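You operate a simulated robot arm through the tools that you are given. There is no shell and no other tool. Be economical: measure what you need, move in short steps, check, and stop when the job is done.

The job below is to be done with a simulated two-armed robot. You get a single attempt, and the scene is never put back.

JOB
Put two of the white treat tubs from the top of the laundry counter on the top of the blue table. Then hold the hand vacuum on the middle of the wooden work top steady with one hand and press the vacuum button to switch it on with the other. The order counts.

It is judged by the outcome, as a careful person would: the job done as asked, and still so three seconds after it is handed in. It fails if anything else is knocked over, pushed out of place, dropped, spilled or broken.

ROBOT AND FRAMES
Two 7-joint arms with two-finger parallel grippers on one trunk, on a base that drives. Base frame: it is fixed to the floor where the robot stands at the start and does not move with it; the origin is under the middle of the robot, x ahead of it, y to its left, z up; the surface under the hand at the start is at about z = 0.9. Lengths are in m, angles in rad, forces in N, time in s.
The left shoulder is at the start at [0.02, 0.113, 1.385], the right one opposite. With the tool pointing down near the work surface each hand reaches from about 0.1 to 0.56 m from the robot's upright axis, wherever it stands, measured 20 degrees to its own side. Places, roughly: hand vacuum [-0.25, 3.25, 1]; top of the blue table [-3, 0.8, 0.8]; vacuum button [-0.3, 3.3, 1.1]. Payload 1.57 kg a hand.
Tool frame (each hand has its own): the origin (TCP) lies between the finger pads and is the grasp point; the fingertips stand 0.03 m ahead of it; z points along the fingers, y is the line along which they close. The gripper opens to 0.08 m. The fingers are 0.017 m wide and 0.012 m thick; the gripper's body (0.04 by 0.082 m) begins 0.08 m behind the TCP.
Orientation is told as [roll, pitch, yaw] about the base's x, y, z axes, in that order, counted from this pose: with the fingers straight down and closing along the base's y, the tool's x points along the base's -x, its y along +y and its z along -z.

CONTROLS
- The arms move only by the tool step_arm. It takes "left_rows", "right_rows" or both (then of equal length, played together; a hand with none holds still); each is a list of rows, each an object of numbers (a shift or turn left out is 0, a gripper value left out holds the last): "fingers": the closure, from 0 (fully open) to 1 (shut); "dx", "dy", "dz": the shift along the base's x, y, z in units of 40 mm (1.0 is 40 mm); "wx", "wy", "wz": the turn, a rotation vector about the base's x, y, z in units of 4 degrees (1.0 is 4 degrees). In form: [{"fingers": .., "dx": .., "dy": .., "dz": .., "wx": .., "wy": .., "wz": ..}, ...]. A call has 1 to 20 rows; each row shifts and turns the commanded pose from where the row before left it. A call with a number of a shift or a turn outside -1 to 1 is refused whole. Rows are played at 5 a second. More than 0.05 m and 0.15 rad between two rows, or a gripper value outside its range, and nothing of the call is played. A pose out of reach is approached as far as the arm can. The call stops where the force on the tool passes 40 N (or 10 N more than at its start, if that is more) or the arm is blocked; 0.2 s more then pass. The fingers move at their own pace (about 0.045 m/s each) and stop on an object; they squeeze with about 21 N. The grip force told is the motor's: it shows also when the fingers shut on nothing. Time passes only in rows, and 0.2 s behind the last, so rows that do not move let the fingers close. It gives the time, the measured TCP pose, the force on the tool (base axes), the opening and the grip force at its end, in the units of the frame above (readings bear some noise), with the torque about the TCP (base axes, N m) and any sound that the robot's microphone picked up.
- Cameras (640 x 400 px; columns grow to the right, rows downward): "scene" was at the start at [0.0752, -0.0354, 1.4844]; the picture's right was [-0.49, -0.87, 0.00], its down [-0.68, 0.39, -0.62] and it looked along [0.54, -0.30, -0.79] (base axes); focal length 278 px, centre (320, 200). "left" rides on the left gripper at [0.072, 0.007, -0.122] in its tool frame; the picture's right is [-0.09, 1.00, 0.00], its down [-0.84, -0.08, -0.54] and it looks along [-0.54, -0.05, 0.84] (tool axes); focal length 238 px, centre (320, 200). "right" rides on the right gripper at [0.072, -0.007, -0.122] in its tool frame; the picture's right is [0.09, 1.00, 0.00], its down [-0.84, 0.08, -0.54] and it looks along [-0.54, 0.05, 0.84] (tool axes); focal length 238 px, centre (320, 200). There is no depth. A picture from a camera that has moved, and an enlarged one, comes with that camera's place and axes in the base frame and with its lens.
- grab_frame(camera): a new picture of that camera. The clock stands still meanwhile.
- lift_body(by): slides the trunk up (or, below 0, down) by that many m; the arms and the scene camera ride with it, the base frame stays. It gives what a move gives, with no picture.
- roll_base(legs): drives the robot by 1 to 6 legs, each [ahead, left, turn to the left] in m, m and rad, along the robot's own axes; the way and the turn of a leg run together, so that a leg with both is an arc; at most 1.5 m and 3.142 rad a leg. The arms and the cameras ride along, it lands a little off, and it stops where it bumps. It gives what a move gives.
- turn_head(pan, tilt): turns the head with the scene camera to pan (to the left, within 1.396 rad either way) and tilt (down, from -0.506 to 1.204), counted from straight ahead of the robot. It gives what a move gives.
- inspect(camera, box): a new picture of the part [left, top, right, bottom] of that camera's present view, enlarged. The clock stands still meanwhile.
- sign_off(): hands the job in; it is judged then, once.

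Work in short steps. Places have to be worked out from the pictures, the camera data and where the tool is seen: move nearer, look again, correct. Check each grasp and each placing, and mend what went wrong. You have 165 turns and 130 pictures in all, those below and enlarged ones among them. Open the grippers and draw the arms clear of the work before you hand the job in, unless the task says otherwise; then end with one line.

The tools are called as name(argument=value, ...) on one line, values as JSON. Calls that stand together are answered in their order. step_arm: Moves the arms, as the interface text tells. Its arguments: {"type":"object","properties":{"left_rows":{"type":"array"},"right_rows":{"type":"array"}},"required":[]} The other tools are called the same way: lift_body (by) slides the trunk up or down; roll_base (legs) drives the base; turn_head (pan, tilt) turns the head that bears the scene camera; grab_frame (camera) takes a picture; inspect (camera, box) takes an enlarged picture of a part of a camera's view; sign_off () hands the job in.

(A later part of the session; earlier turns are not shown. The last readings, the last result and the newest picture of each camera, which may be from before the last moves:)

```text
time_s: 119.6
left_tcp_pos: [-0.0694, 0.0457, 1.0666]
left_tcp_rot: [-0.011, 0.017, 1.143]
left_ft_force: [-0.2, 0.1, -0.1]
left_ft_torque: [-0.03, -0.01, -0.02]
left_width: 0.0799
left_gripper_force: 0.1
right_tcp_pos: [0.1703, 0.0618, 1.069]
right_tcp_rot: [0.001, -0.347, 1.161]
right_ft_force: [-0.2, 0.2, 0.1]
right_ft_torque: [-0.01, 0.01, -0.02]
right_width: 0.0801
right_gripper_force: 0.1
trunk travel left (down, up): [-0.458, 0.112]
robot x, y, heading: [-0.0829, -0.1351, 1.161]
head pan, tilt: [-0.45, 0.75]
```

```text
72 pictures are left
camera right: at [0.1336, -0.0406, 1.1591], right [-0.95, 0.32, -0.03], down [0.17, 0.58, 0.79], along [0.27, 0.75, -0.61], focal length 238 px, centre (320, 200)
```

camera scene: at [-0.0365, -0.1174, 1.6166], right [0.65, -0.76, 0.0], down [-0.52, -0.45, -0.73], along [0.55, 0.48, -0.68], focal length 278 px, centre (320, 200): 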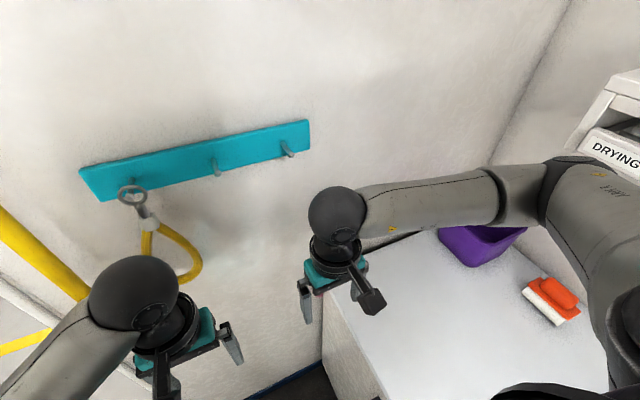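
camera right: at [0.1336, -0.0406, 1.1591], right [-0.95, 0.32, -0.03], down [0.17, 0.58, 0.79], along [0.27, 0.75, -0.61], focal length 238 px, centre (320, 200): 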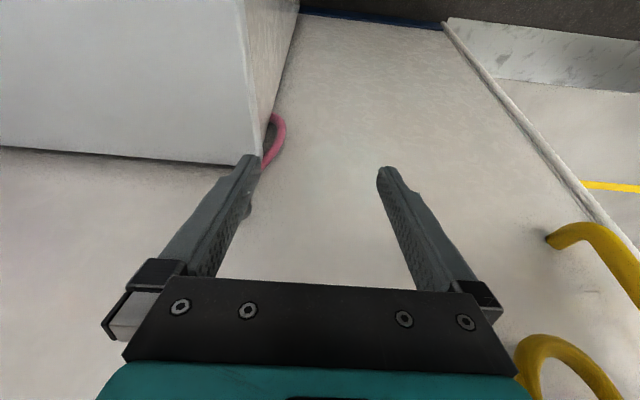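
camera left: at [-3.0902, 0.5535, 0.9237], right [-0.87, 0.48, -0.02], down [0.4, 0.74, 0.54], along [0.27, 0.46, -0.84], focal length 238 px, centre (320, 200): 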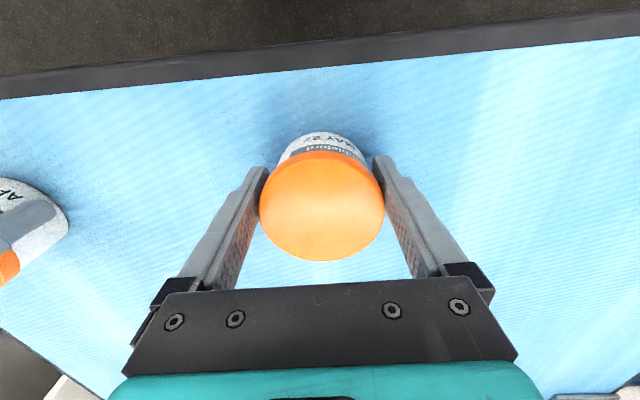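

I move the right hand to just above and inside of the ring, at about [0.318,0.141,1.03].

step_arm(right_rows=[{"dx": 0.92, "dy": 0.5, "dz": -0.1}, {"dx": 0.92, "dy": 0.5, "dz": -0.2}, {"dx": 0.92, "dy": 0.5, "dz": -0.3}, {"dx": 0.92, "dy": 0.47, "dz": -0.3}, {}])

grab_frame(camera="right")

grab_frame(camera="scene")

```text
time_s: 120.8
left_tcp_pos: [-0.0689, 0.0437, 1.067]
left_tcp_rot: [-0.011, 0.017, 1.141]
left_ft_force: [0.1, 0.5, 0.2]
left_ft_torque: [0.02, 0.03, 0.0]
left_width: 0.08
left_gripper_force: 0.1
right_tcp_pos: [0.3187, 0.1388, 1.0341]
right_tcp_rot: [0.001, -0.35, 1.16]
right_ft_force: [-0.1, 0.6, 0.2]
right_ft_torque: [-0.02, -0.04, 0.02]
right_width: 0.0803
right_gripper_force: 0.1
trunk travel left (down, up): [-0.458, 0.112]
robot x, y, heading: [-0.0833, -0.1373, 1.163]
head pan, tilt: [-0.45, 0.75]
```

```text
71 pictures are left
camera right: at [0.2804, 0.0376, 1.1249], right [-0.95, 0.32, -0.03], down [0.17, 0.58, 0.8], along [0.27, 0.75, -0.61], focal length 238 px, centre (320, 200)
```

right: 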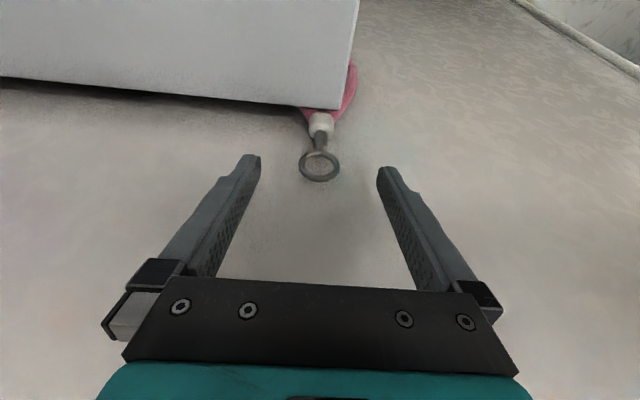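

```text
70 pictures are left
camera scene: at [-0.017, -0.0721, 1.5166], right [0.65, -0.76, 0.0], down [-0.52, -0.45, -0.73], along [0.55, 0.48, -0.68], focal length 278 px, centre (320, 200)
```

scene: 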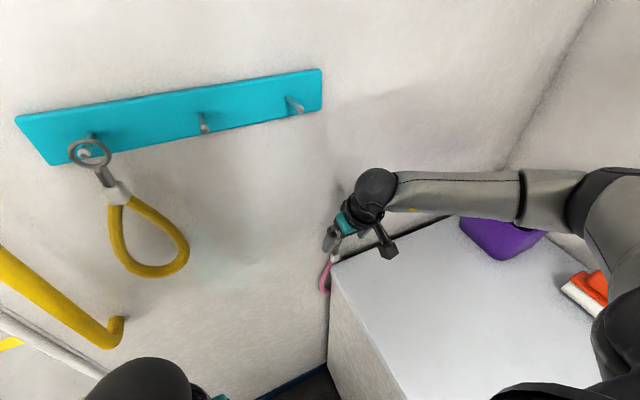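

Triangulation puts the ring at [0.332,0.177,0.971], on the gripper's centreline. I'll move 3 cm toward the wall, then down 4 cm so the fingers straddle the ring.

step_arm(right_rows=[{"dx": 0.157, "dy": 0.375}, {"dx": 0.157, "dy": 0.375}, {"dz": -0.35}, {"dz": -0.35}, {"dz": -0.35}, {}])

grab_frame(camera="right")

```text
time_s: 122.2
left_tcp_pos: [-0.0692, 0.044, 1.0673]
left_tcp_rot: [-0.01, 0.018, 1.142]
left_ft_force: [0.5, -0.3, -0.1]
left_ft_torque: [-0.04, -0.01, -0.02]
left_width: 0.0803
left_gripper_force: 0.1
right_tcp_pos: [0.3327, 0.1693, 0.9905]
right_tcp_rot: [0.003, -0.351, 1.159]
right_ft_force: [0.5, 0.4, 0.5]
right_ft_torque: [0.01, 0.02, 0.03]
right_width: 0.08
right_gripper_force: 0.0
trunk travel left (down, up): [-0.458, 0.112]
robot x, y, heading: [-0.0826, -0.133, 1.165]
head pan, tilt: [-0.45, 0.75]
```

```text
69 pictures are left
camera right: at [0.2943, 0.0675, 1.0804], right [-0.95, 0.32, -0.03], down [0.17, 0.58, 0.8], along [0.27, 0.75, -0.61], focal length 238 px, centre (320, 200)
```

right: 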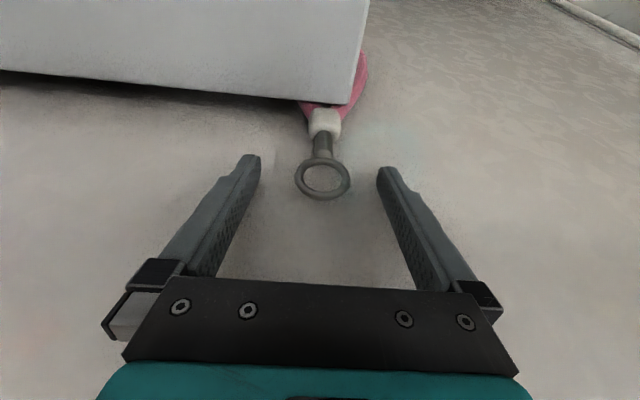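

The ring sits centred between the fingers, about halfway between TCP and tips. Closing gently and checking.

step_arm(right_rows=[{"fingers": 1}, {}, {}, {}, {}, {}])

grab_frame(camera="right")

```text
time_s: 123.6
left_tcp_pos: [-0.0694, 0.0443, 1.0671]
left_tcp_rot: [-0.012, 0.017, 1.143]
left_ft_force: [0.1, -0.7, 0.9]
left_ft_torque: [-0.02, 0.0, -0.01]
left_width: 0.0799
left_gripper_force: 0.0
right_tcp_pos: [0.3314, 0.1696, 0.9913]
right_tcp_rot: [0.001, -0.35, 1.162]
right_ft_force: [0.1, 0.8, 0.6]
right_ft_torque: [0.04, 0.04, 0.0]
right_width: 0.0345
right_gripper_force: 20.9
trunk travel left (down, up): [-0.458, 0.112]
robot x, y, heading: [-0.0841, -0.1362, 1.162]
head pan, tilt: [-0.45, 0.75]
```

```text
68 pictures are left
camera right: at [0.2942, 0.0673, 1.0807], right [-0.95, 0.32, -0.03], down [0.17, 0.58, 0.8], along [0.27, 0.75, -0.61], focal length 238 px, centre (320, 200)
```

right: 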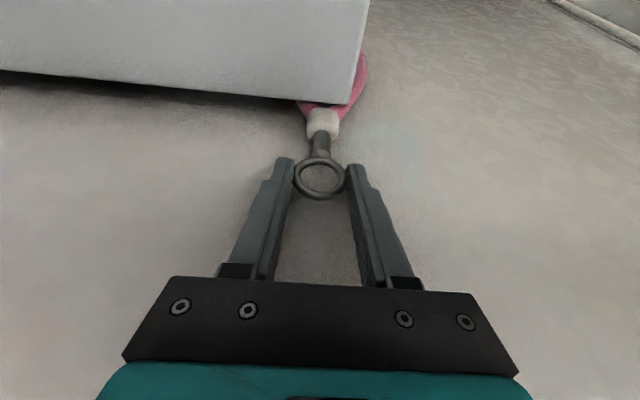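

Ring gripped at 0.0345 m. Lifting straight up slowly and checking.

step_arm(right_rows=[{"dz": 0.4}, {"dz": 0.5}, {"dz": 0.7}, {"dz": 0.7}, {"dz": 0.7}, {"dz": 0.7}, {"dz": 0.6}, {}])

grab_frame(camera="right")

grab_frame(camera="scene")

```text
time_s: 125.4
left_tcp_pos: [-0.0686, 0.0435, 1.0666]
left_tcp_rot: [-0.009, 0.019, 1.144]
left_ft_force: [0.5, -0.3, -0.2]
left_ft_torque: [-0.01, -0.01, -0.01]
left_width: 0.08
left_gripper_force: 0.2
right_tcp_pos: [0.3305, 0.1695, 1.1651]
right_tcp_rot: [0.002, -0.347, 1.163]
right_ft_force: [0.0, 0.2, -0.2]
right_ft_torque: [-0.06, -0.01, -0.01]
right_width: 0.0344
right_gripper_force: 21.5
trunk travel left (down, up): [-0.458, 0.112]
robot x, y, heading: [-0.0832, -0.1387, 1.162]
head pan, tilt: [-0.45, 0.75]
```

```text
67 pictures are left
camera right: at [0.2921, 0.0673, 1.2538], right [-0.95, 0.32, -0.03], down [0.17, 0.58, 0.8], along [0.27, 0.75, -0.61], focal length 238 px, centre (320, 200)
```

right: 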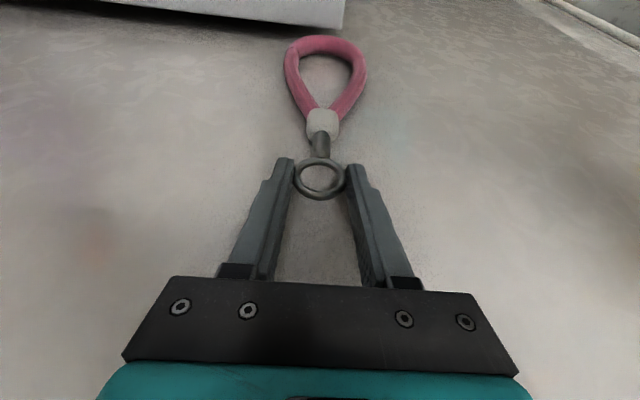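

```text
66 pictures are left
camera scene: at [-0.0166, -0.0718, 1.5165], right [0.65, -0.76, 0.0], down [-0.52, -0.45, -0.73], along [0.55, 0.48, -0.68], focal length 278 px, centre (320, 200)
```

scene: 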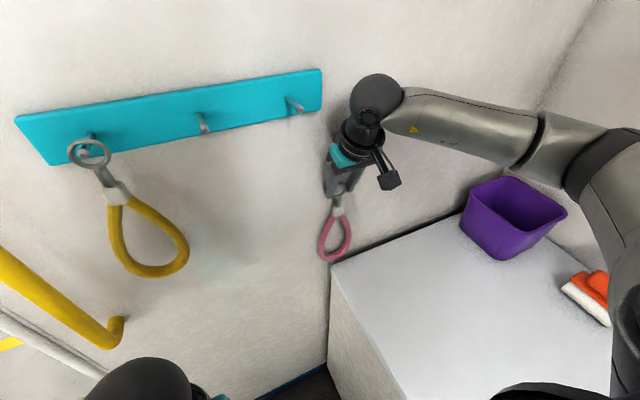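

The lead came free and hangs straight from the gripper. The peg 3 tip estimates agree on about [0.212,0.161,1.367]; I raise the trunk, back the ring off the wall, and bring it to about 4 cm in front of the peg tip.

step_arm(right_rows=[{"dx": -0.32, "dy": -0.77}, {"dx": -0.32, "dy": -0.77}, {"dx": -0.32, "dy": -0.77}, {}])

lift_body(by=0.11)

step_arm(right_rows=[{"dz": 0.9}, {"dz": 0.9}, {"dz": 0.9, "dx": -0.4, "dy": 0.16}, {"dx": -0.8, "dy": 0.33}, {"dx": -0.8, "dy": 0.33}, {"dx": -0.4, "dy": 0.16}, {}])

grab_frame(camera="right")

grab_frame(camera="scene")

```text
time_s: 126.4
left_tcp_pos: [-0.0694, 0.0452, 1.0663]
left_tcp_rot: [-0.009, 0.018, 1.143]
left_ft_force: [-1.1, 0.6, -0.3]
left_ft_torque: [0.02, 0.02, -0.01]
left_width: 0.0799
left_gripper_force: 0.2
right_tcp_pos: [0.292, 0.0775, 1.1638]
right_tcp_rot: [0.0, -0.348, 1.16]
right_ft_force: [0.1, 0.0, -1.1]
right_ft_torque: [-0.01, 0.03, -0.01]
right_width: 0.0345
right_gripper_force: 21.0
trunk travel left (down, up): [-0.458, 0.112]
robot x, y, heading: [-0.0827, -0.1363, 1.162]
head pan, tilt: [-0.45, 0.75]
```

```text
time_s: 127.8
left_tcp_pos: [-0.068, 0.0436, 1.1771]
left_tcp_rot: [-0.01, 0.017, 1.143]
left_ft_force: [0.1, -0.1, -0.4]
left_ft_torque: [0.01, 0.02, -0.02]
left_width: 0.08
left_gripper_force: 0.0
right_tcp_pos: [0.2923, 0.0782, 1.2737]
right_tcp_rot: [0.002, -0.348, 1.16]
right_ft_force: [0.1, -0.6, -0.5]
right_ft_torque: [-0.02, 0.01, -0.03]
right_width: 0.0348
right_gripper_force: 20.8
trunk travel left (down, up): [-0.568, 0.002]
robot x, y, heading: [-0.0819, -0.1374, 1.16]
head pan, tilt: [-0.45, 0.75]
```

```text
time_s: 129.4
left_tcp_pos: [-0.0687, 0.0445, 1.1785]
left_tcp_rot: [-0.009, 0.018, 1.144]
left_ft_force: [0.0, 0.3, -0.5]
left_ft_torque: [-0.01, 0.02, 0.02]
left_width: 0.0798
left_gripper_force: 0.1
right_tcp_pos: [0.1988, 0.1162, 1.3825]
right_tcp_rot: [0.002, -0.347, 1.159]
right_ft_force: [-0.3, 0.3, -0.4]
right_ft_torque: [0.01, 0.0, 0.03]
right_width: 0.0348
right_gripper_force: 20.8
trunk travel left (down, up): [-0.568, 0.002]
robot x, y, heading: [-0.0851, -0.1373, 1.163]
head pan, tilt: [-0.45, 0.75]
```

```text
65 pictures are left
camera right: at [0.1599, 0.0139, 1.4725], right [-0.95, 0.32, -0.03], down [0.17, 0.58, 0.8], along [0.27, 0.75, -0.61], focal length 238 px, centre (320, 200)
```

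right: 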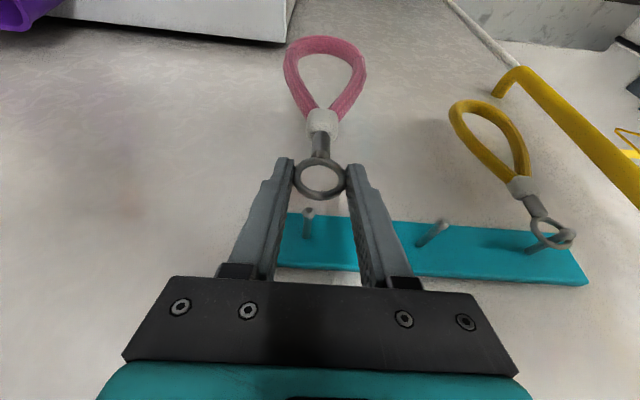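

```text
64 pictures are left
camera scene: at [-0.0165, -0.0719, 1.6265], right [0.65, -0.76, 0.0], down [-0.52, -0.45, -0.73], along [0.55, 0.48, -0.68], focal length 278 px, centre (320, 200)
```

scene: 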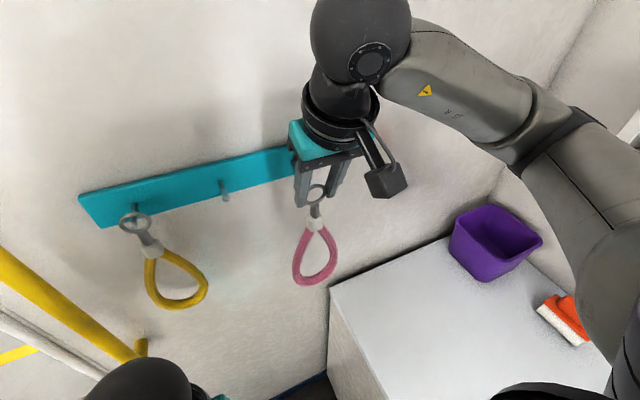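

The peg and ring are both clear in the right camera. Peg 3's tip is about 6 mm farther right (toward the counter) than the ring centre. I'll correct that and close 3 cm of the distance, then look again.

step_arm(right_rows=[{"dx": 0.21, "dy": 0.32, "dz": -0.05}, {"dx": 0.21, "dy": 0.31, "dz": -0.03}, {}])

inspect(camera="right", box=[240, 120, 400, 280])

inspect(camera="scene", box=[250, 120, 410, 240])

```text
time_s: 130.2
left_tcp_pos: [-0.0687, 0.0432, 1.1772]
left_tcp_rot: [-0.011, 0.017, 1.144]
left_ft_force: [0.1, -0.7, 0.6]
left_ft_torque: [-0.03, 0.0, 0.04]
left_width: 0.0802
left_gripper_force: 0.1
right_tcp_pos: [0.2142, 0.1411, 1.3799]
right_tcp_rot: [0.002, -0.35, 1.16]
right_ft_force: [-0.1, -0.5, -1.1]
right_ft_torque: [0.01, -0.02, -0.04]
right_width: 0.0344
right_gripper_force: 21.4
trunk travel left (down, up): [-0.568, 0.002]
robot x, y, heading: [-0.0849, -0.136, 1.16]
head pan, tilt: [-0.45, 0.75]
```

```text
2.50 times, centred on (320, 200) of right
camera zoom: at [0.1766, 0.0389, 1.4696], right [-0.95, 0.32, -0.03], down [0.17, 0.58, 0.8], along [0.27, 0.75, -0.61], focal length 596 px, centre (320, 200)
```

zoom: 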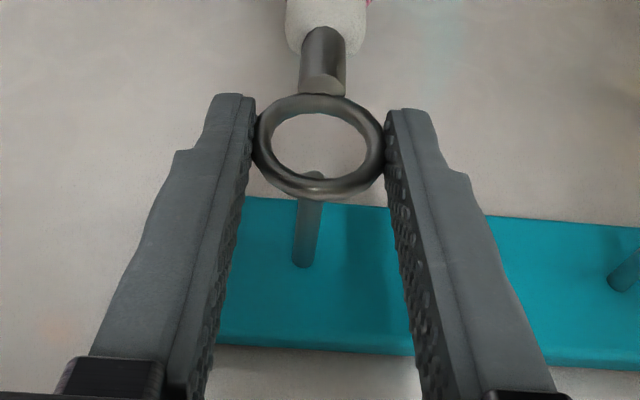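

```text
3.33 times, centred on (330, 180) of scene
camera zoom: at [-0.0168, -0.072, 1.6266], right [0.65, -0.76, 0.0], down [-0.52, -0.45, -0.73], along [0.55, 0.48, -0.68], focal length 928 px, centre (287, 267)
```

zoom: 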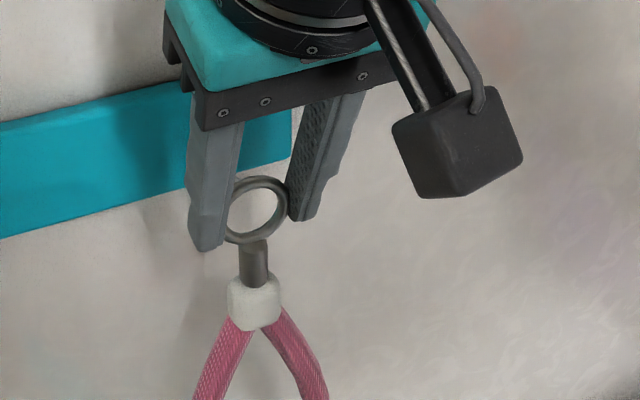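

Sideways alignment is now within about a millimetre; the tip looks roughly 4–5 mm lower than the ring centre. I lower by 4 mm and advance another 1.2 cm.

step_arm(right_rows=[{"dz": -0.1}, {"dx": 0.115, "dy": 0.276}, {}])

inspect(camera="right", box=[260, 120, 380, 240])

```text
time_s: 131.0
left_tcp_pos: [-0.0686, 0.0442, 1.1771]
left_tcp_rot: [-0.01, 0.017, 1.143]
left_ft_force: [-0.6, -0.5, 0.3]
left_ft_torque: [-0.05, -0.01, 0.03]
left_width: 0.0802
left_gripper_force: 0.1
right_tcp_pos: [0.2195, 0.1526, 1.3738]
right_tcp_rot: [0.0, -0.348, 1.16]
right_ft_force: [-0.3, 0.2, -0.9]
right_ft_torque: [0.01, 0.0, 0.01]
right_width: 0.0345
right_gripper_force: 20.8
trunk travel left (down, up): [-0.568, 0.002]
robot x, y, heading: [-0.0869, -0.1364, 1.162]
head pan, tilt: [-0.45, 0.75]
```

```text
3.33 times, centred on (320, 180) of right
camera zoom: at [0.181, 0.0507, 1.465], right [-0.95, 0.32, -0.03], down [0.17, 0.58, 0.8], along [0.27, 0.75, -0.61], focal length 794 px, centre (320, 267)
```

zoom: 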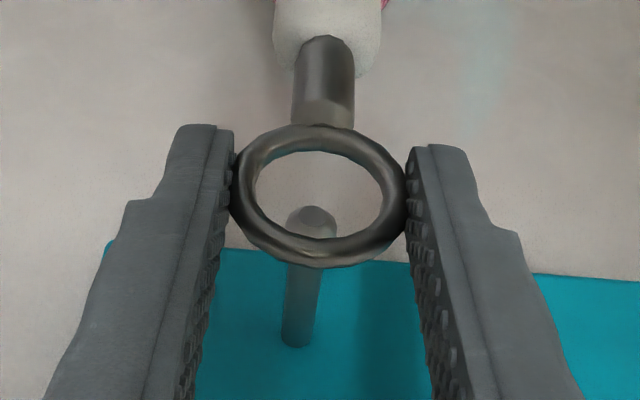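

The tip is visible through the hole, so the ring is nearly at the tip. I nudge up 2 mm and advance 1.2 cm, watching force.

step_arm(right_rows=[{"dz": 0.05}, {"dx": 0.058, "dy": 0.138}, {"dx": 0.058, "dy": 0.138}, {}])

inspect(camera="right", box=[260, 120, 380, 240])

```text
time_s: 132.0
left_tcp_pos: [-0.0692, 0.0428, 1.176]
left_tcp_rot: [-0.01, 0.017, 1.143]
left_ft_force: [0.2, -0.9, 0.2]
left_ft_torque: [-0.01, 0.03, 0.0]
left_width: 0.0802
left_gripper_force: 0.1
right_tcp_pos: [0.2233, 0.1639, 1.377]
right_tcp_rot: [0.003, -0.347, 1.16]
right_ft_force: [-0.1, -0.7, 0.1]
right_ft_torque: [-0.01, -0.01, 0.0]
right_width: 0.0347
right_gripper_force: 20.7
trunk travel left (down, up): [-0.568, 0.002]
robot x, y, heading: [-0.087, -0.1373, 1.158]
head pan, tilt: [-0.45, 0.75]
```

```text
3.33 times, centred on (320, 180) of right
camera zoom: at [0.1852, 0.0621, 1.4671], right [-0.95, 0.32, -0.03], down [0.17, 0.58, 0.8], along [0.27, 0.75, -0.61], focal length 794 px, centre (320, 267)
```

zoom: 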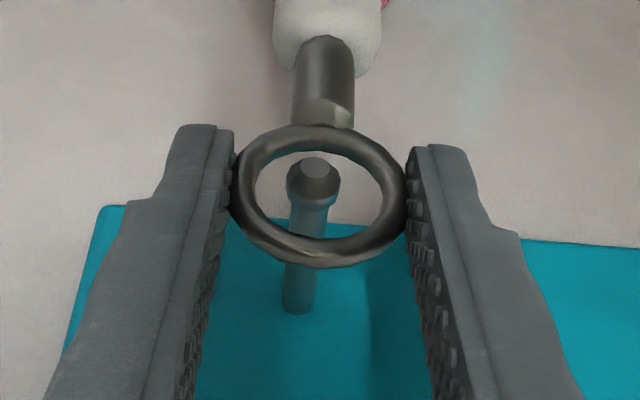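

The peg head sits centred in the hole, about at the ring plane. I advance 2 cm more to thread the ring onto the peg.

step_arm(right_rows=[{"dx": 0.064, "dy": 0.152}, {"dx": 0.064, "dy": 0.152}, {"dx": 0.064, "dy": 0.152}, {}])

inspect(camera="right", box=[260, 120, 380, 240])

inspect(camera="scene", box=[250, 120, 410, 240])

```text
time_s: 133.0
left_tcp_pos: [-0.0689, 0.0437, 1.1772]
left_tcp_rot: [-0.009, 0.017, 1.143]
left_ft_force: [1.4, -0.3, 0.3]
left_ft_torque: [0.01, -0.02, 0.01]
left_width: 0.0803
left_gripper_force: 0.1
right_tcp_pos: [0.2305, 0.1829, 1.3774]
right_tcp_rot: [0.001, -0.348, 1.161]
right_ft_force: [0.2, 0.8, -0.8]
right_ft_torque: [-0.01, 0.01, 0.02]
right_width: 0.0348
right_gripper_force: 21.3
trunk travel left (down, up): [-0.568, 0.002]
robot x, y, heading: [-0.0841, -0.1356, 1.166]
head pan, tilt: [-0.45, 0.75]
```

```text
3.33 times, centred on (320, 180) of right
camera zoom: at [0.1929, 0.0801, 1.4674], right [-0.95, 0.32, -0.03], down [0.17, 0.58, 0.8], along [0.27, 0.75, -0.61], focal length 794 px, centre (320, 267)
```

zoom: 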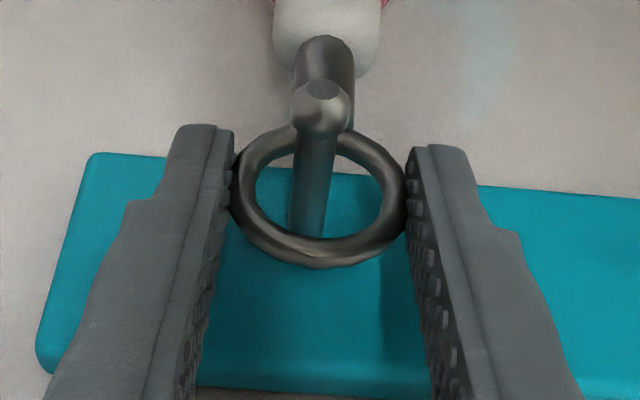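

```text
3.33 times, centred on (330, 180) of scene
camera zoom: at [-0.0167, -0.072, 1.6265], right [0.65, -0.76, 0.0], down [-0.52, -0.45, -0.73], along [0.55, 0.48, -0.68], focal length 928 px, centre (287, 267)
```

zoom: 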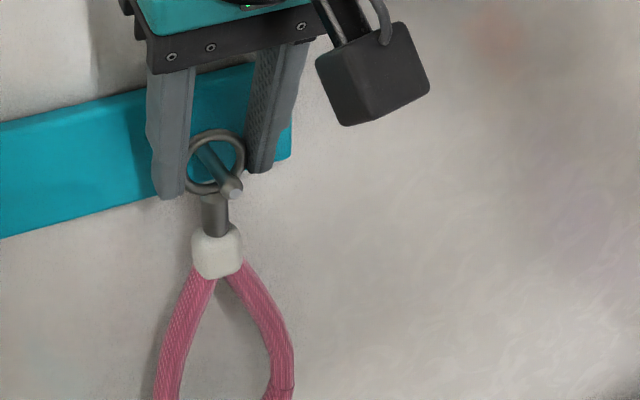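

The ring is threaded on the peg. I advance 8 mm more, lower 7 mm so it rests on the peg, then open.

step_arm(right_rows=[{"dx": 0.077, "dy": 0.184}, {"dz": -0.18}, {}, {"fingers": 0}, {}, {}, {}])

inspect(camera="right", box=[220, 100, 420, 260])

```text
time_s: 134.6
left_tcp_pos: [-0.0681, 0.0441, 1.1773]
left_tcp_rot: [-0.009, 0.017, 1.142]
left_ft_force: [-0.1, 0.1, 0.6]
left_ft_torque: [0.04, -0.01, 0.02]
left_width: 0.08
left_gripper_force: 0.0
right_tcp_pos: [0.2342, 0.1893, 1.3697]
right_tcp_rot: [0.001, -0.349, 1.162]
right_ft_force: [0.2, 0.4, -1.1]
right_ft_torque: [-0.07, 0.03, 0.0]
right_width: 0.0801
right_gripper_force: 0.0
trunk travel left (down, up): [-0.568, 0.002]
robot x, y, heading: [-0.0832, -0.138, 1.164]
head pan, tilt: [-0.45, 0.75]
```

```text
2.50 times, centred on (320, 180) of right
camera zoom: at [0.196, 0.0876, 1.4598], right [-0.95, 0.32, -0.03], down [0.17, 0.58, 0.8], along [0.27, 0.75, -0.61], focal length 596 px, centre (320, 250)
```

zoom: 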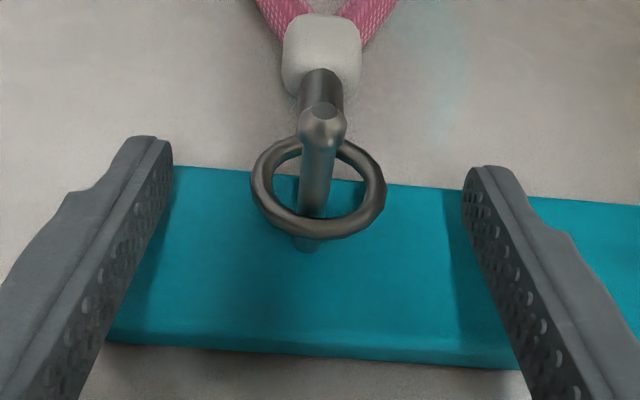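

The ring hangs on peg 3. I withdraw up and back, then verify.

step_arm(right_rows=[{"dx": -0.1, "dy": -0.23, "dz": 0.5}, {"dx": -0.15, "dy": -0.35, "dz": 0.5}, {"dx": -0.3, "dy": -0.75}, {"dx": -0.3, "dy": -0.75}, {"dx": -0.3, "dy": -0.75}, {"dx": -0.3, "dy": -0.75}, {}])

grab_frame(camera="scene")

```text
time_s: 136.2
left_tcp_pos: [-0.0697, 0.0445, 1.1767]
left_tcp_rot: [-0.011, 0.018, 1.142]
left_ft_force: [-0.9, -0.7, -0.2]
left_ft_torque: [0.03, 0.01, 0.01]
left_width: 0.0798
left_gripper_force: 0.0
right_tcp_pos: [0.1826, 0.0679, 1.4227]
right_tcp_rot: [0.001, -0.348, 1.158]
right_ft_force: [0.2, -0.2, 0.4]
right_ft_torque: [0.03, -0.02, 0.02]
right_width: 0.0801
right_gripper_force: 0.1
right hand out of reach, approached as far as the arm can: row 6
trunk travel left (down, up): [-0.568, 0.002]
robot x, y, heading: [-0.0834, -0.1372, 1.163]
head pan, tilt: [-0.45, 0.75]
```

```text
56 pictures are left
camera scene: at [-0.0166, -0.0721, 1.6265], right [0.65, -0.76, 0.0], down [-0.52, -0.45, -0.73], along [0.55, 0.48, -0.68], focal length 278 px, centre (320, 200)
```

scene: 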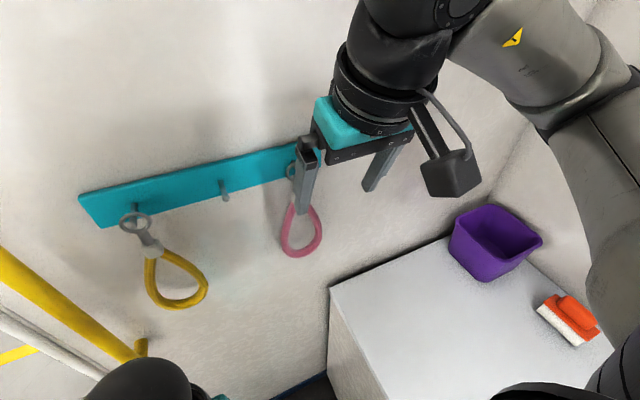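

The pink lead is back on peg 3. I back away from the wall, then bring the right hand to a low, untilted travel pose.

roll_base(legs=[[-0.4, 0, 0.008]])

step_arm(right_rows=[{"dz": -0.9, "wx": -0.92, "wy": 0.39}, {"dz": -0.9, "wx": -0.92, "wy": 0.39}, {"dz": -0.9, "wx": -0.92, "wy": 0.39}, {"dz": -0.9, "wx": -0.92, "wy": 0.39}, {"dz": -0.9, "wx": -0.92, "wy": 0.39}, {"dz": -0.9, "dx": -0.5, "dy": 0.2}, {"dx": -0.5, "dy": 0.2}])

turn_head(pan=0, tilt=0.6)

grab_frame(camera="scene")

```text
time_s: 138.7
left_tcp_pos: [-0.2282, -0.3233, 1.1777]
left_tcp_rot: [-0.009, 0.017, 1.156]
left_ft_force: [0.1, -1.4, 0.0]
left_ft_torque: [0.0, 0.03, 0.01]
left_width: 0.0799
left_gripper_force: 0.0
right_tcp_pos: [0.0228, -0.2968, 1.4235]
right_tcp_rot: [0.002, -0.347, 1.17]
right_ft_force: [-0.7, 0.5, -0.8]
right_ft_torque: [0.03, -0.01, -0.01]
right_width: 0.08
right_gripper_force: 0.0
trunk travel left (down, up): [-0.568, 0.002]
robot x, y, heading: [-0.2427, -0.5072, 1.172]
head pan, tilt: [-0.45, 0.75]
```

```text
time_s: 140.3
left_tcp_pos: [-0.2283, -0.3226, 1.1769]
left_tcp_rot: [-0.011, 0.017, 1.156]
left_ft_force: [0.5, 1.2, 0.0]
left_ft_torque: [0.0, 0.02, 0.01]
left_width: 0.0799
left_gripper_force: 0.0
right_tcp_pos: [-0.0191, -0.2811, 1.2073]
right_tcp_rot: [-0.001, 0.001, 1.172]
right_ft_force: [-0.4, 0.1, 0.4]
right_ft_torque: [-0.01, 0.01, 0.03]
right_width: 0.0801
right_gripper_force: 0.0
trunk travel left (down, up): [-0.568, 0.002]
robot x, y, heading: [-0.2402, -0.5066, 1.173]
head pan, tilt: [-0.45, 0.75]
```

```text
time_s: 141.2
left_tcp_pos: [-0.228, -0.3229, 1.1775]
left_tcp_rot: [-0.011, 0.018, 1.156]
left_ft_force: [0.1, 0.0, 0.0]
left_ft_torque: [0.0, 0.01, 0.0]
left_width: 0.0802
left_gripper_force: 0.0
right_tcp_pos: [-0.0183, -0.2819, 1.2074]
right_tcp_rot: [0.002, 0.002, 1.171]
right_ft_force: [-0.5, -0.4, -0.2]
right_ft_torque: [-0.01, -0.01, 0.02]
right_width: 0.08
right_gripper_force: 0.1
trunk travel left (down, up): [-0.568, 0.002]
robot x, y, heading: [-0.2374, -0.5052, 1.17]
head pan, tilt: [0.0, 0.6]
```

```text
55 pictures are left
camera scene: at [-0.2021, -0.4119, 1.6394], right [0.92, -0.39, 0.0], down [-0.22, -0.52, -0.82], along [0.32, 0.76, -0.57], focal length 278 px, centre (320, 200)
```

scene: 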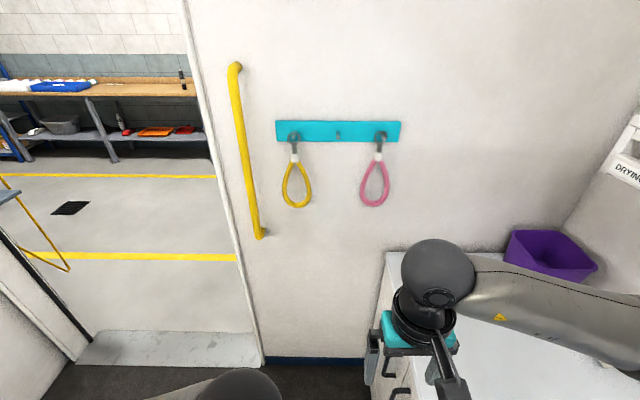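

Both leads hang properly. The door centre is 0.845 m to my left; I slide over and check alignment.

roll_base(legs=[[0, 0.845, 0]])

grab_frame(camera="scene")

```text
time_s: 145.8
left_tcp_pos: [-1.0205, 0.007, 1.1775]
left_tcp_rot: [-0.011, 0.019, 1.161]
left_ft_force: [0.2, 0.3, 0.2]
left_ft_torque: [0.02, -0.02, 0.0]
left_width: 0.08
left_gripper_force: 0.1
right_tcp_pos: [-0.8111, 0.0505, 1.2068]
right_tcp_rot: [0.002, 0.003, 1.178]
right_ft_force: [-0.4, 0.4, 1.1]
right_ft_torque: [-0.01, -0.03, 0.01]
right_width: 0.0801
right_gripper_force: 0.0
trunk travel left (down, up): [-0.568, 0.002]
robot x, y, heading: [-1.0307, -0.1766, 1.175]
head pan, tilt: [0.0, 0.6]
```

```text
54 pictures are left
camera scene: at [-0.9953, -0.0814, 1.6394], right [0.92, -0.38, 0.0], down [-0.22, -0.52, -0.83], along [0.32, 0.76, -0.56], focal length 278 px, centre (320, 200)
```

scene: 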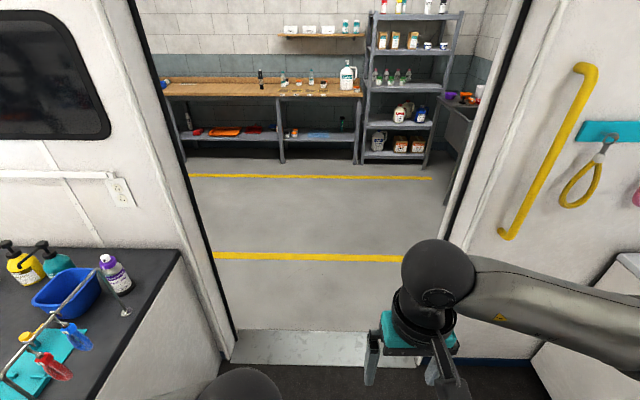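

Well centred in the doorway. I drive forward through it in steps.

roll_base(legs=[[0.7, 0, 0], [0.8, 0, 0]])

turn_head(pan=0.35, tilt=0.4)

grab_frame(camera="scene")

```text
time_s: 153.4
left_tcp_pos: [-0.4657, 1.3721, 1.1768]
left_tcp_rot: [-0.011, 0.016, 1.171]
left_ft_force: [0.7, 0.1, -0.5]
left_ft_torque: [-0.01, 0.0, 0.01]
left_width: 0.0802
left_gripper_force: 0.2
right_tcp_pos: [-0.2553, 1.4178, 1.2063]
right_tcp_rot: [0.001, 0.002, 1.187]
right_ft_force: [-0.8, -0.4, -0.6]
right_ft_torque: [-0.03, 0.02, 0.0]
right_width: 0.0799
right_gripper_force: 0.0
trunk travel left (down, up): [-0.568, 0.002]
robot x, y, heading: [-0.4727, 1.1903, 1.19]
head pan, tilt: [0.0, 0.6]
```

```text
time_s: 154.2
left_tcp_pos: [-0.4649, 1.3735, 1.1765]
left_tcp_rot: [-0.01, 0.017, 1.171]
left_ft_force: [0.1, -1.2, 0.6]
left_ft_torque: [-0.01, -0.03, 0.02]
left_width: 0.0802
left_gripper_force: 0.0
right_tcp_pos: [-0.2561, 1.4167, 1.2077]
right_tcp_rot: [0.001, 0.001, 1.187]
right_ft_force: [0.6, 0.8, 0.2]
right_ft_torque: [-0.04, 0.01, 0.0]
right_width: 0.0801
right_gripper_force: 0.0
trunk travel left (down, up): [-0.568, 0.002]
robot x, y, heading: [-0.4761, 1.1887, 1.191]
head pan, tilt: [0.351, 0.4]
```

```text
53 pictures are left
camera scene: at [-0.468, 1.2947, 1.6576], right [1.0, -0.03, 0.0], down [-0.01, -0.39, -0.92], along [0.03, 0.92, -0.39], focal length 278 px, centre (320, 200)
```

scene: 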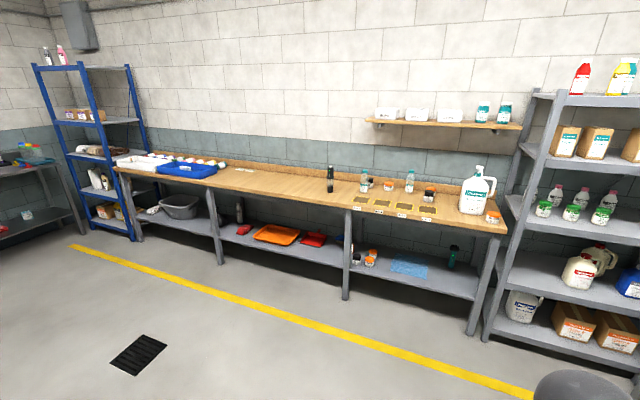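

The dark upright object at the worktop's middle fits the hand vacuum's place. I zoom in.

inspect(camera="scene", box=[290, 140, 390, 225])

```text
4.71 times, centred on (340, 182) of scene
camera zoom: at [-0.468, 1.2947, 1.6576], right [1.0, -0.03, 0.0], down [-0.01, -0.39, -0.92], along [0.03, 0.92, -0.39], focal length 1310 px, centre (226, 282)
```

zoom: 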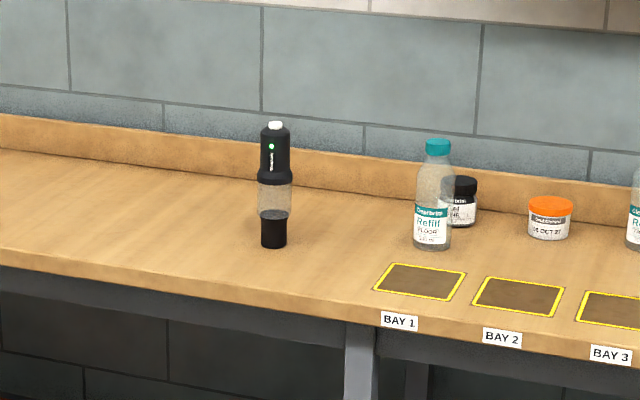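

The vacuum stands upright about at (-0.33,3.24), top near z 1.09, with a white button on top and a green lamp on its face. I drive ahead first, clear of the stand near the van, then left, and look again.

roll_base(legs=[[1.1, 0, -0.015], [0, 0.68, 0]])

turn_head(pan=0, tilt=0.6)

grab_frame(camera="scene")

```text
time_s: 163.1
left_tcp_pos: [-0.6749, 2.6356, 1.1758]
left_tcp_rot: [-0.011, 0.018, 1.173]
left_ft_force: [0.1, -0.3, 0.2]
left_ft_torque: [0.02, -0.02, 0.0]
left_width: 0.08
left_gripper_force: 0.0
right_tcp_pos: [-0.4651, 2.6818, 1.2069]
right_tcp_rot: [0.001, 0.002, 1.188]
right_ft_force: [-0.8, 0.6, -0.6]
right_ft_torque: [-0.02, -0.01, -0.02]
right_width: 0.0799
right_gripper_force: 0.0
trunk travel left (down, up): [-0.568, 0.002]
robot x, y, heading: [-0.6844, 2.4531, 1.191]
head pan, tilt: [0.351, 0.4]
```

```text
time_s: 163.9
left_tcp_pos: [-0.6747, 2.6351, 1.1745]
left_tcp_rot: [-0.01, 0.018, 1.173]
left_ft_force: [0.2, 0.2, -0.3]
left_ft_torque: [-0.04, 0.01, -0.03]
left_width: 0.0802
left_gripper_force: 0.1
right_tcp_pos: [-0.4658, 2.6799, 1.2074]
right_tcp_rot: [0.003, 0.004, 1.188]
right_ft_force: [0.4, 0.0, 0.8]
right_ft_torque: [0.03, -0.01, -0.03]
right_width: 0.0799
right_gripper_force: 0.2
trunk travel left (down, up): [-0.568, 0.002]
robot x, y, heading: [-0.6842, 2.4531, 1.195]
head pan, tilt: [0.0, 0.6]
```

```text
51 pictures are left
camera scene: at [-0.6474, 2.5468, 1.6395], right [0.93, -0.37, 0.0], down [-0.21, -0.52, -0.83], along [0.31, 0.77, -0.56], focal length 278 px, centre (320, 200)
```

scene: 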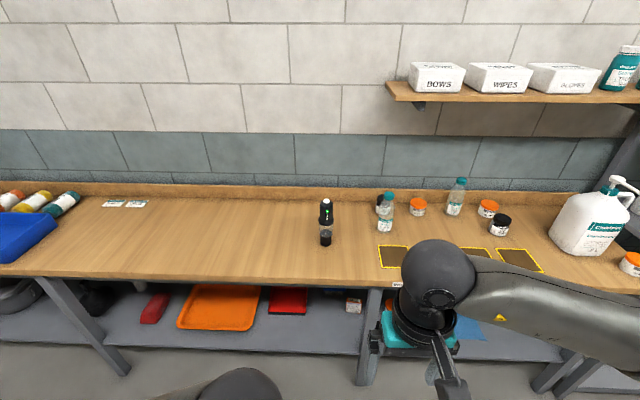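

The vacuum is at about [-0.327,3.28], base z≈0.885, top z≈1.10, and 0.90 m straight ahead; the worktop edge is at 0.71 m. I drive ahead 0.44 m.

roll_base(legs=[[0.44, 0, 0]])

turn_head(pan=0, tilt=0.95)

grab_frame(camera="scene")

grab_frame(camera="left")

```text
time_s: 166.6
left_tcp_pos: [-0.5099, 3.0427, 1.1761]
left_tcp_rot: [-0.01, 0.018, 1.168]
left_ft_force: [-0.4, -0.6, 1.0]
left_ft_torque: [-0.02, -0.01, 0.01]
left_width: 0.0802
left_gripper_force: 0.1
right_tcp_pos: [-0.3, 3.0864, 1.2071]
right_tcp_rot: [0.001, 0.003, 1.182]
right_ft_force: [0.0, -0.6, -0.6]
right_ft_torque: [-0.03, -0.01, -0.02]
right_width: 0.0798
right_gripper_force: 0.0
trunk travel left (down, up): [-0.568, 0.002]
robot x, y, heading: [-0.5203, 2.8579, 1.188]
head pan, tilt: [0.0, 0.6]
```

```text
time_s: 167.4
left_tcp_pos: [-0.5081, 3.0418, 1.1768]
left_tcp_rot: [-0.012, 0.018, 1.164]
left_ft_force: [-0.2, -1.2, -0.6]
left_ft_torque: [-0.02, -0.03, -0.06]
left_width: 0.08
left_gripper_force: 0.0
right_tcp_pos: [-0.2998, 3.0853, 1.2071]
right_tcp_rot: [0.003, 0.002, 1.181]
right_ft_force: [0.7, -0.6, -0.2]
right_ft_torque: [0.06, 0.01, 0.03]
right_width: 0.0803
right_gripper_force: 0.1
trunk travel left (down, up): [-0.568, 0.002]
robot x, y, heading: [-0.5185, 2.8617, 1.185]
head pan, tilt: [0.0, 0.949]
```

```text
50 pictures are left
camera scene: at [-0.4885, 2.9391, 1.6111], right [0.93, -0.38, 0.0], down [-0.31, -0.75, -0.58], along [0.22, 0.54, -0.81], focal length 278 px, centre (320, 200)
```

scene: 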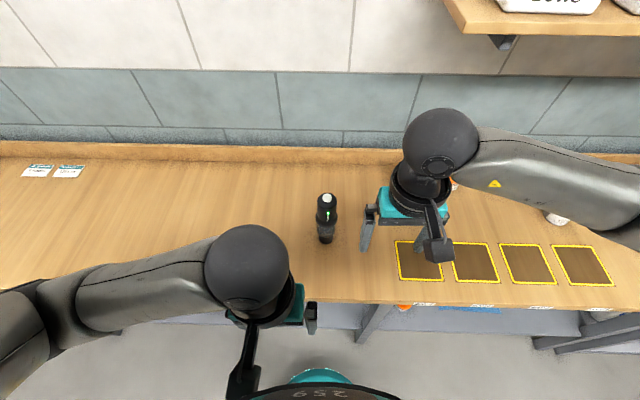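

```text
49 pictures are left
camera left: at [-0.5443, 2.9812, 1.3009], right [-0.88, 0.48, -0.01], down [0.4, 0.75, 0.53], along [0.26, 0.46, -0.85], focal length 238 px, centre (320, 200)
```

left: 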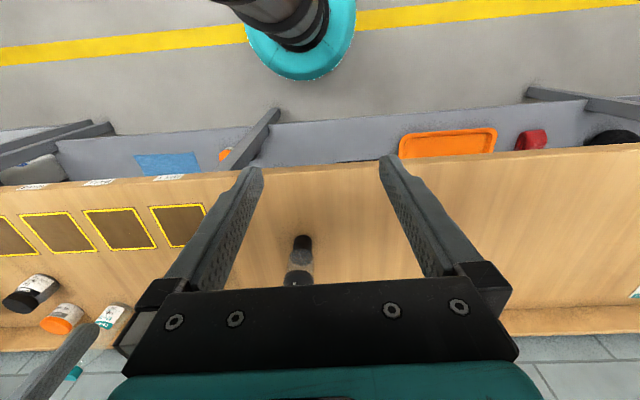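

inspect(camera="scene", box=[290, 175, 370, 255])

```text
5.00 times, centred on (330, 215) of scene
camera zoom: at [-0.4885, 2.9391, 1.6111], right [0.93, -0.38, 0.0], down [-0.31, -0.75, -0.58], along [0.22, 0.54, -0.81], focal length 1392 px, centre (270, 125)
```

zoom: 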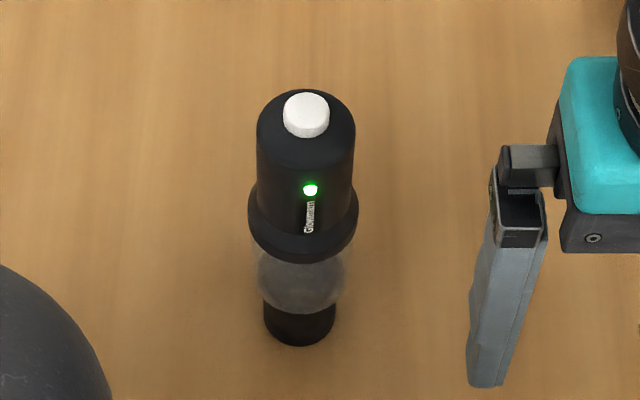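

The white cap on top (≈[-0.331,3.281,1.10]) is the button; the upper body is about 47 mm thick. The left hand will grip the upper body from the front-left nearly horizontally, leaving the top free for the right hand. First the yaw and approach, with the right hand moved aside.

step_arm(left_rows=[{"dx": 0.21, "dy": 0.48, "dz": -0.36, "wz": -0.94}, {"dx": 0.21, "dy": 0.48, "dz": -0.36, "wz": -0.94}, {"dx": 0.21, "dy": 0.48, "dz": -0.36, "wz": -0.94}, {"dx": 0.21, "dy": 0.48, "dz": -0.36, "wz": -0.94}, {"dx": 0.21, "dy": 0.48, "dz": -0.36, "wz": -0.94}, {"dx": 0.21, "dy": 0.48, "dz": -0.36, "wz": -0.94}, {"dx": 0.21, "dy": 0.48, "dz": -0.36, "wz": -0.94}, {"dx": 0.21, "dy": 0.48, "dz": -0.36, "wz": -0.94}, {"dx": 0.21, "dy": 0.48, "dz": -0.36, "wz": -0.94}, {}], right_rows=[{"dx": 0.26, "dy": -0.1}, {"dx": 0.26, "dy": -0.1}, {"dx": 0.26, "dy": -0.1}, {"dx": 0.26, "dy": -0.1}, {"dx": 0.26, "dy": -0.1}, {"dx": 0.26, "dy": -0.1}, {"dx": 0.26, "dy": -0.1}, {"dx": 0.26, "dy": -0.1}, {"dx": 0.26, "dy": -0.1}, {}])

step_arm(left_rows=[{"wx": 0.544, "wy": -0.839}, {"wx": 0.544, "wy": -0.839}, {"wx": 0.544, "wy": -0.839}, {"wx": 0.544, "wy": -0.839}, {"wx": 0.544, "wy": -0.839}, {"wx": 0.544, "wy": -0.839}, {"wx": 0.544, "wy": -0.839}, {"wx": 0.544, "wy": -0.839}, {}])

grab_frame(camera="scene")

```text
time_s: 169.6
left_tcp_pos: [-0.4333, 3.2155, 1.049]
left_tcp_rot: [-0.01, 0.017, 0.575]
left_ft_force: [-0.2, -0.3, 0.1]
left_ft_torque: [-0.01, 0.0, 0.0]
left_width: 0.08
left_gripper_force: 0.1
right_tcp_pos: [-0.2058, 3.0501, 1.2072]
right_tcp_rot: [0.002, 0.004, 1.182]
right_ft_force: [-1.0, 0.7, 0.5]
right_ft_torque: [0.01, -0.03, 0.0]
right_width: 0.0797
right_gripper_force: 0.0
trunk travel left (down, up): [-0.568, 0.002]
robot x, y, heading: [-0.5181, 2.8627, 1.186]
head pan, tilt: [0.0, 0.949]
```

```text
time_s: 171.6
left_tcp_pos: [-0.4323, 3.2146, 1.0475]
left_tcp_rot: [-0.01, -0.543, 0.576]
left_ft_force: [-0.2, 0.6, -0.6]
left_ft_torque: [0.0, -0.01, -0.02]
left_width: 0.0799
left_gripper_force: 0.0
right_tcp_pos: [-0.2054, 3.0491, 1.206]
right_tcp_rot: [0.002, 0.001, 1.181]
right_ft_force: [-0.5, -0.1, 0.3]
right_ft_torque: [0.01, 0.01, -0.02]
right_width: 0.0801
right_gripper_force: 0.1
trunk travel left (down, up): [-0.568, 0.002]
robot x, y, heading: [-0.5235, 2.8624, 1.183]
head pan, tilt: [0.0, 0.949]
```

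```text
47 pictures are left
camera scene: at [-0.4882, 2.9394, 1.611], right [0.93, -0.38, 0.0], down [-0.31, -0.75, -0.58], along [0.22, 0.54, -0.81], focal length 278 px, centre (320, 200)
```

scene: 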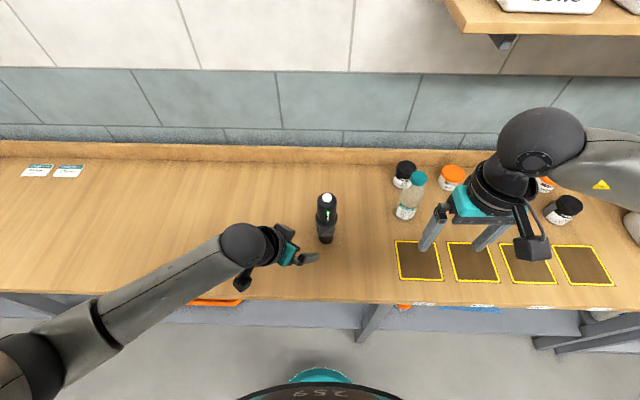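

Tilt is going well (31°). I add another 32°.

step_arm(left_rows=[{"wx": 0.544, "wy": -0.839}, {"wx": 0.544, "wy": -0.839}, {"wx": 0.544, "wy": -0.839}, {"wx": 0.544, "wy": -0.839}, {"wx": 0.544, "wy": -0.839}, {"wx": 0.544, "wy": -0.839}, {"wx": 0.544, "wy": -0.839}, {"wx": 0.544, "wy": -0.839}, {}])

grab_frame(camera="left")

grab_frame(camera="scene")

```text
time_s: 173.6
left_tcp_pos: [-0.4327, 3.2148, 1.0472]
left_tcp_rot: [-0.009, -1.102, 0.575]
left_ft_force: [1.0, 0.5, 0.0]
left_ft_torque: [0.0, 0.0, 0.0]
left_width: 0.0802
left_gripper_force: 0.0
right_tcp_pos: [-0.2061, 3.0503, 1.2074]
right_tcp_rot: [0.001, 0.001, 1.181]
right_ft_force: [-0.5, -0.4, -0.4]
right_ft_torque: [-0.01, -0.02, -0.01]
right_width: 0.0799
right_gripper_force: 0.1
trunk travel left (down, up): [-0.568, 0.002]
robot x, y, heading: [-0.5207, 2.8622, 1.183]
head pan, tilt: [0.0, 0.949]
```

```text
46 pictures are left
camera left: at [-0.5564, 3.1456, 1.0391], right [-0.5, 0.86, 0.08], down [-0.05, -0.12, 0.99], along [0.87, 0.49, 0.1], focal length 238 px, centre (320, 200)
```

left: 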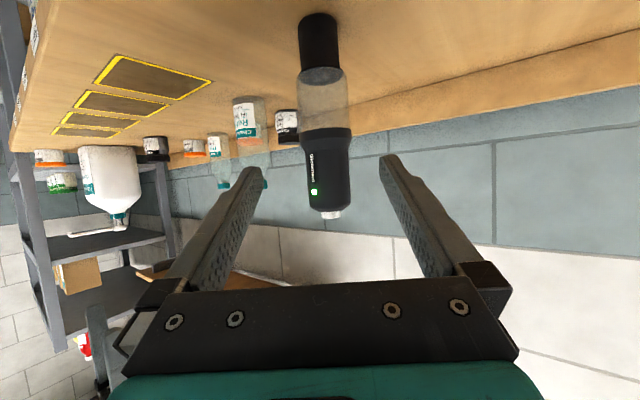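

```text
45 pictures are left
camera scene: at [-0.4884, 2.9394, 1.611], right [0.93, -0.38, 0.0], down [-0.31, -0.75, -0.58], along [0.22, 0.54, -0.81], focal length 278 px, centre (320, 200)
```

scene: 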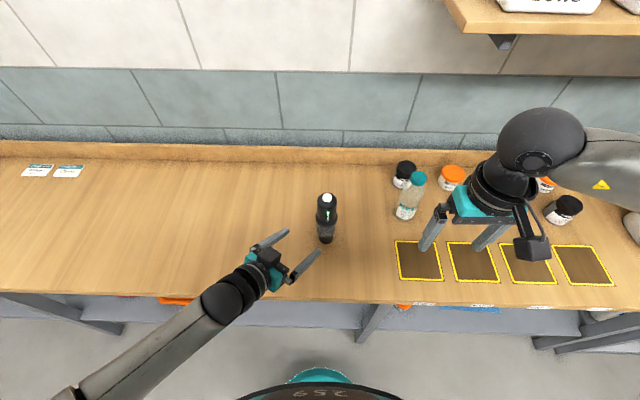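

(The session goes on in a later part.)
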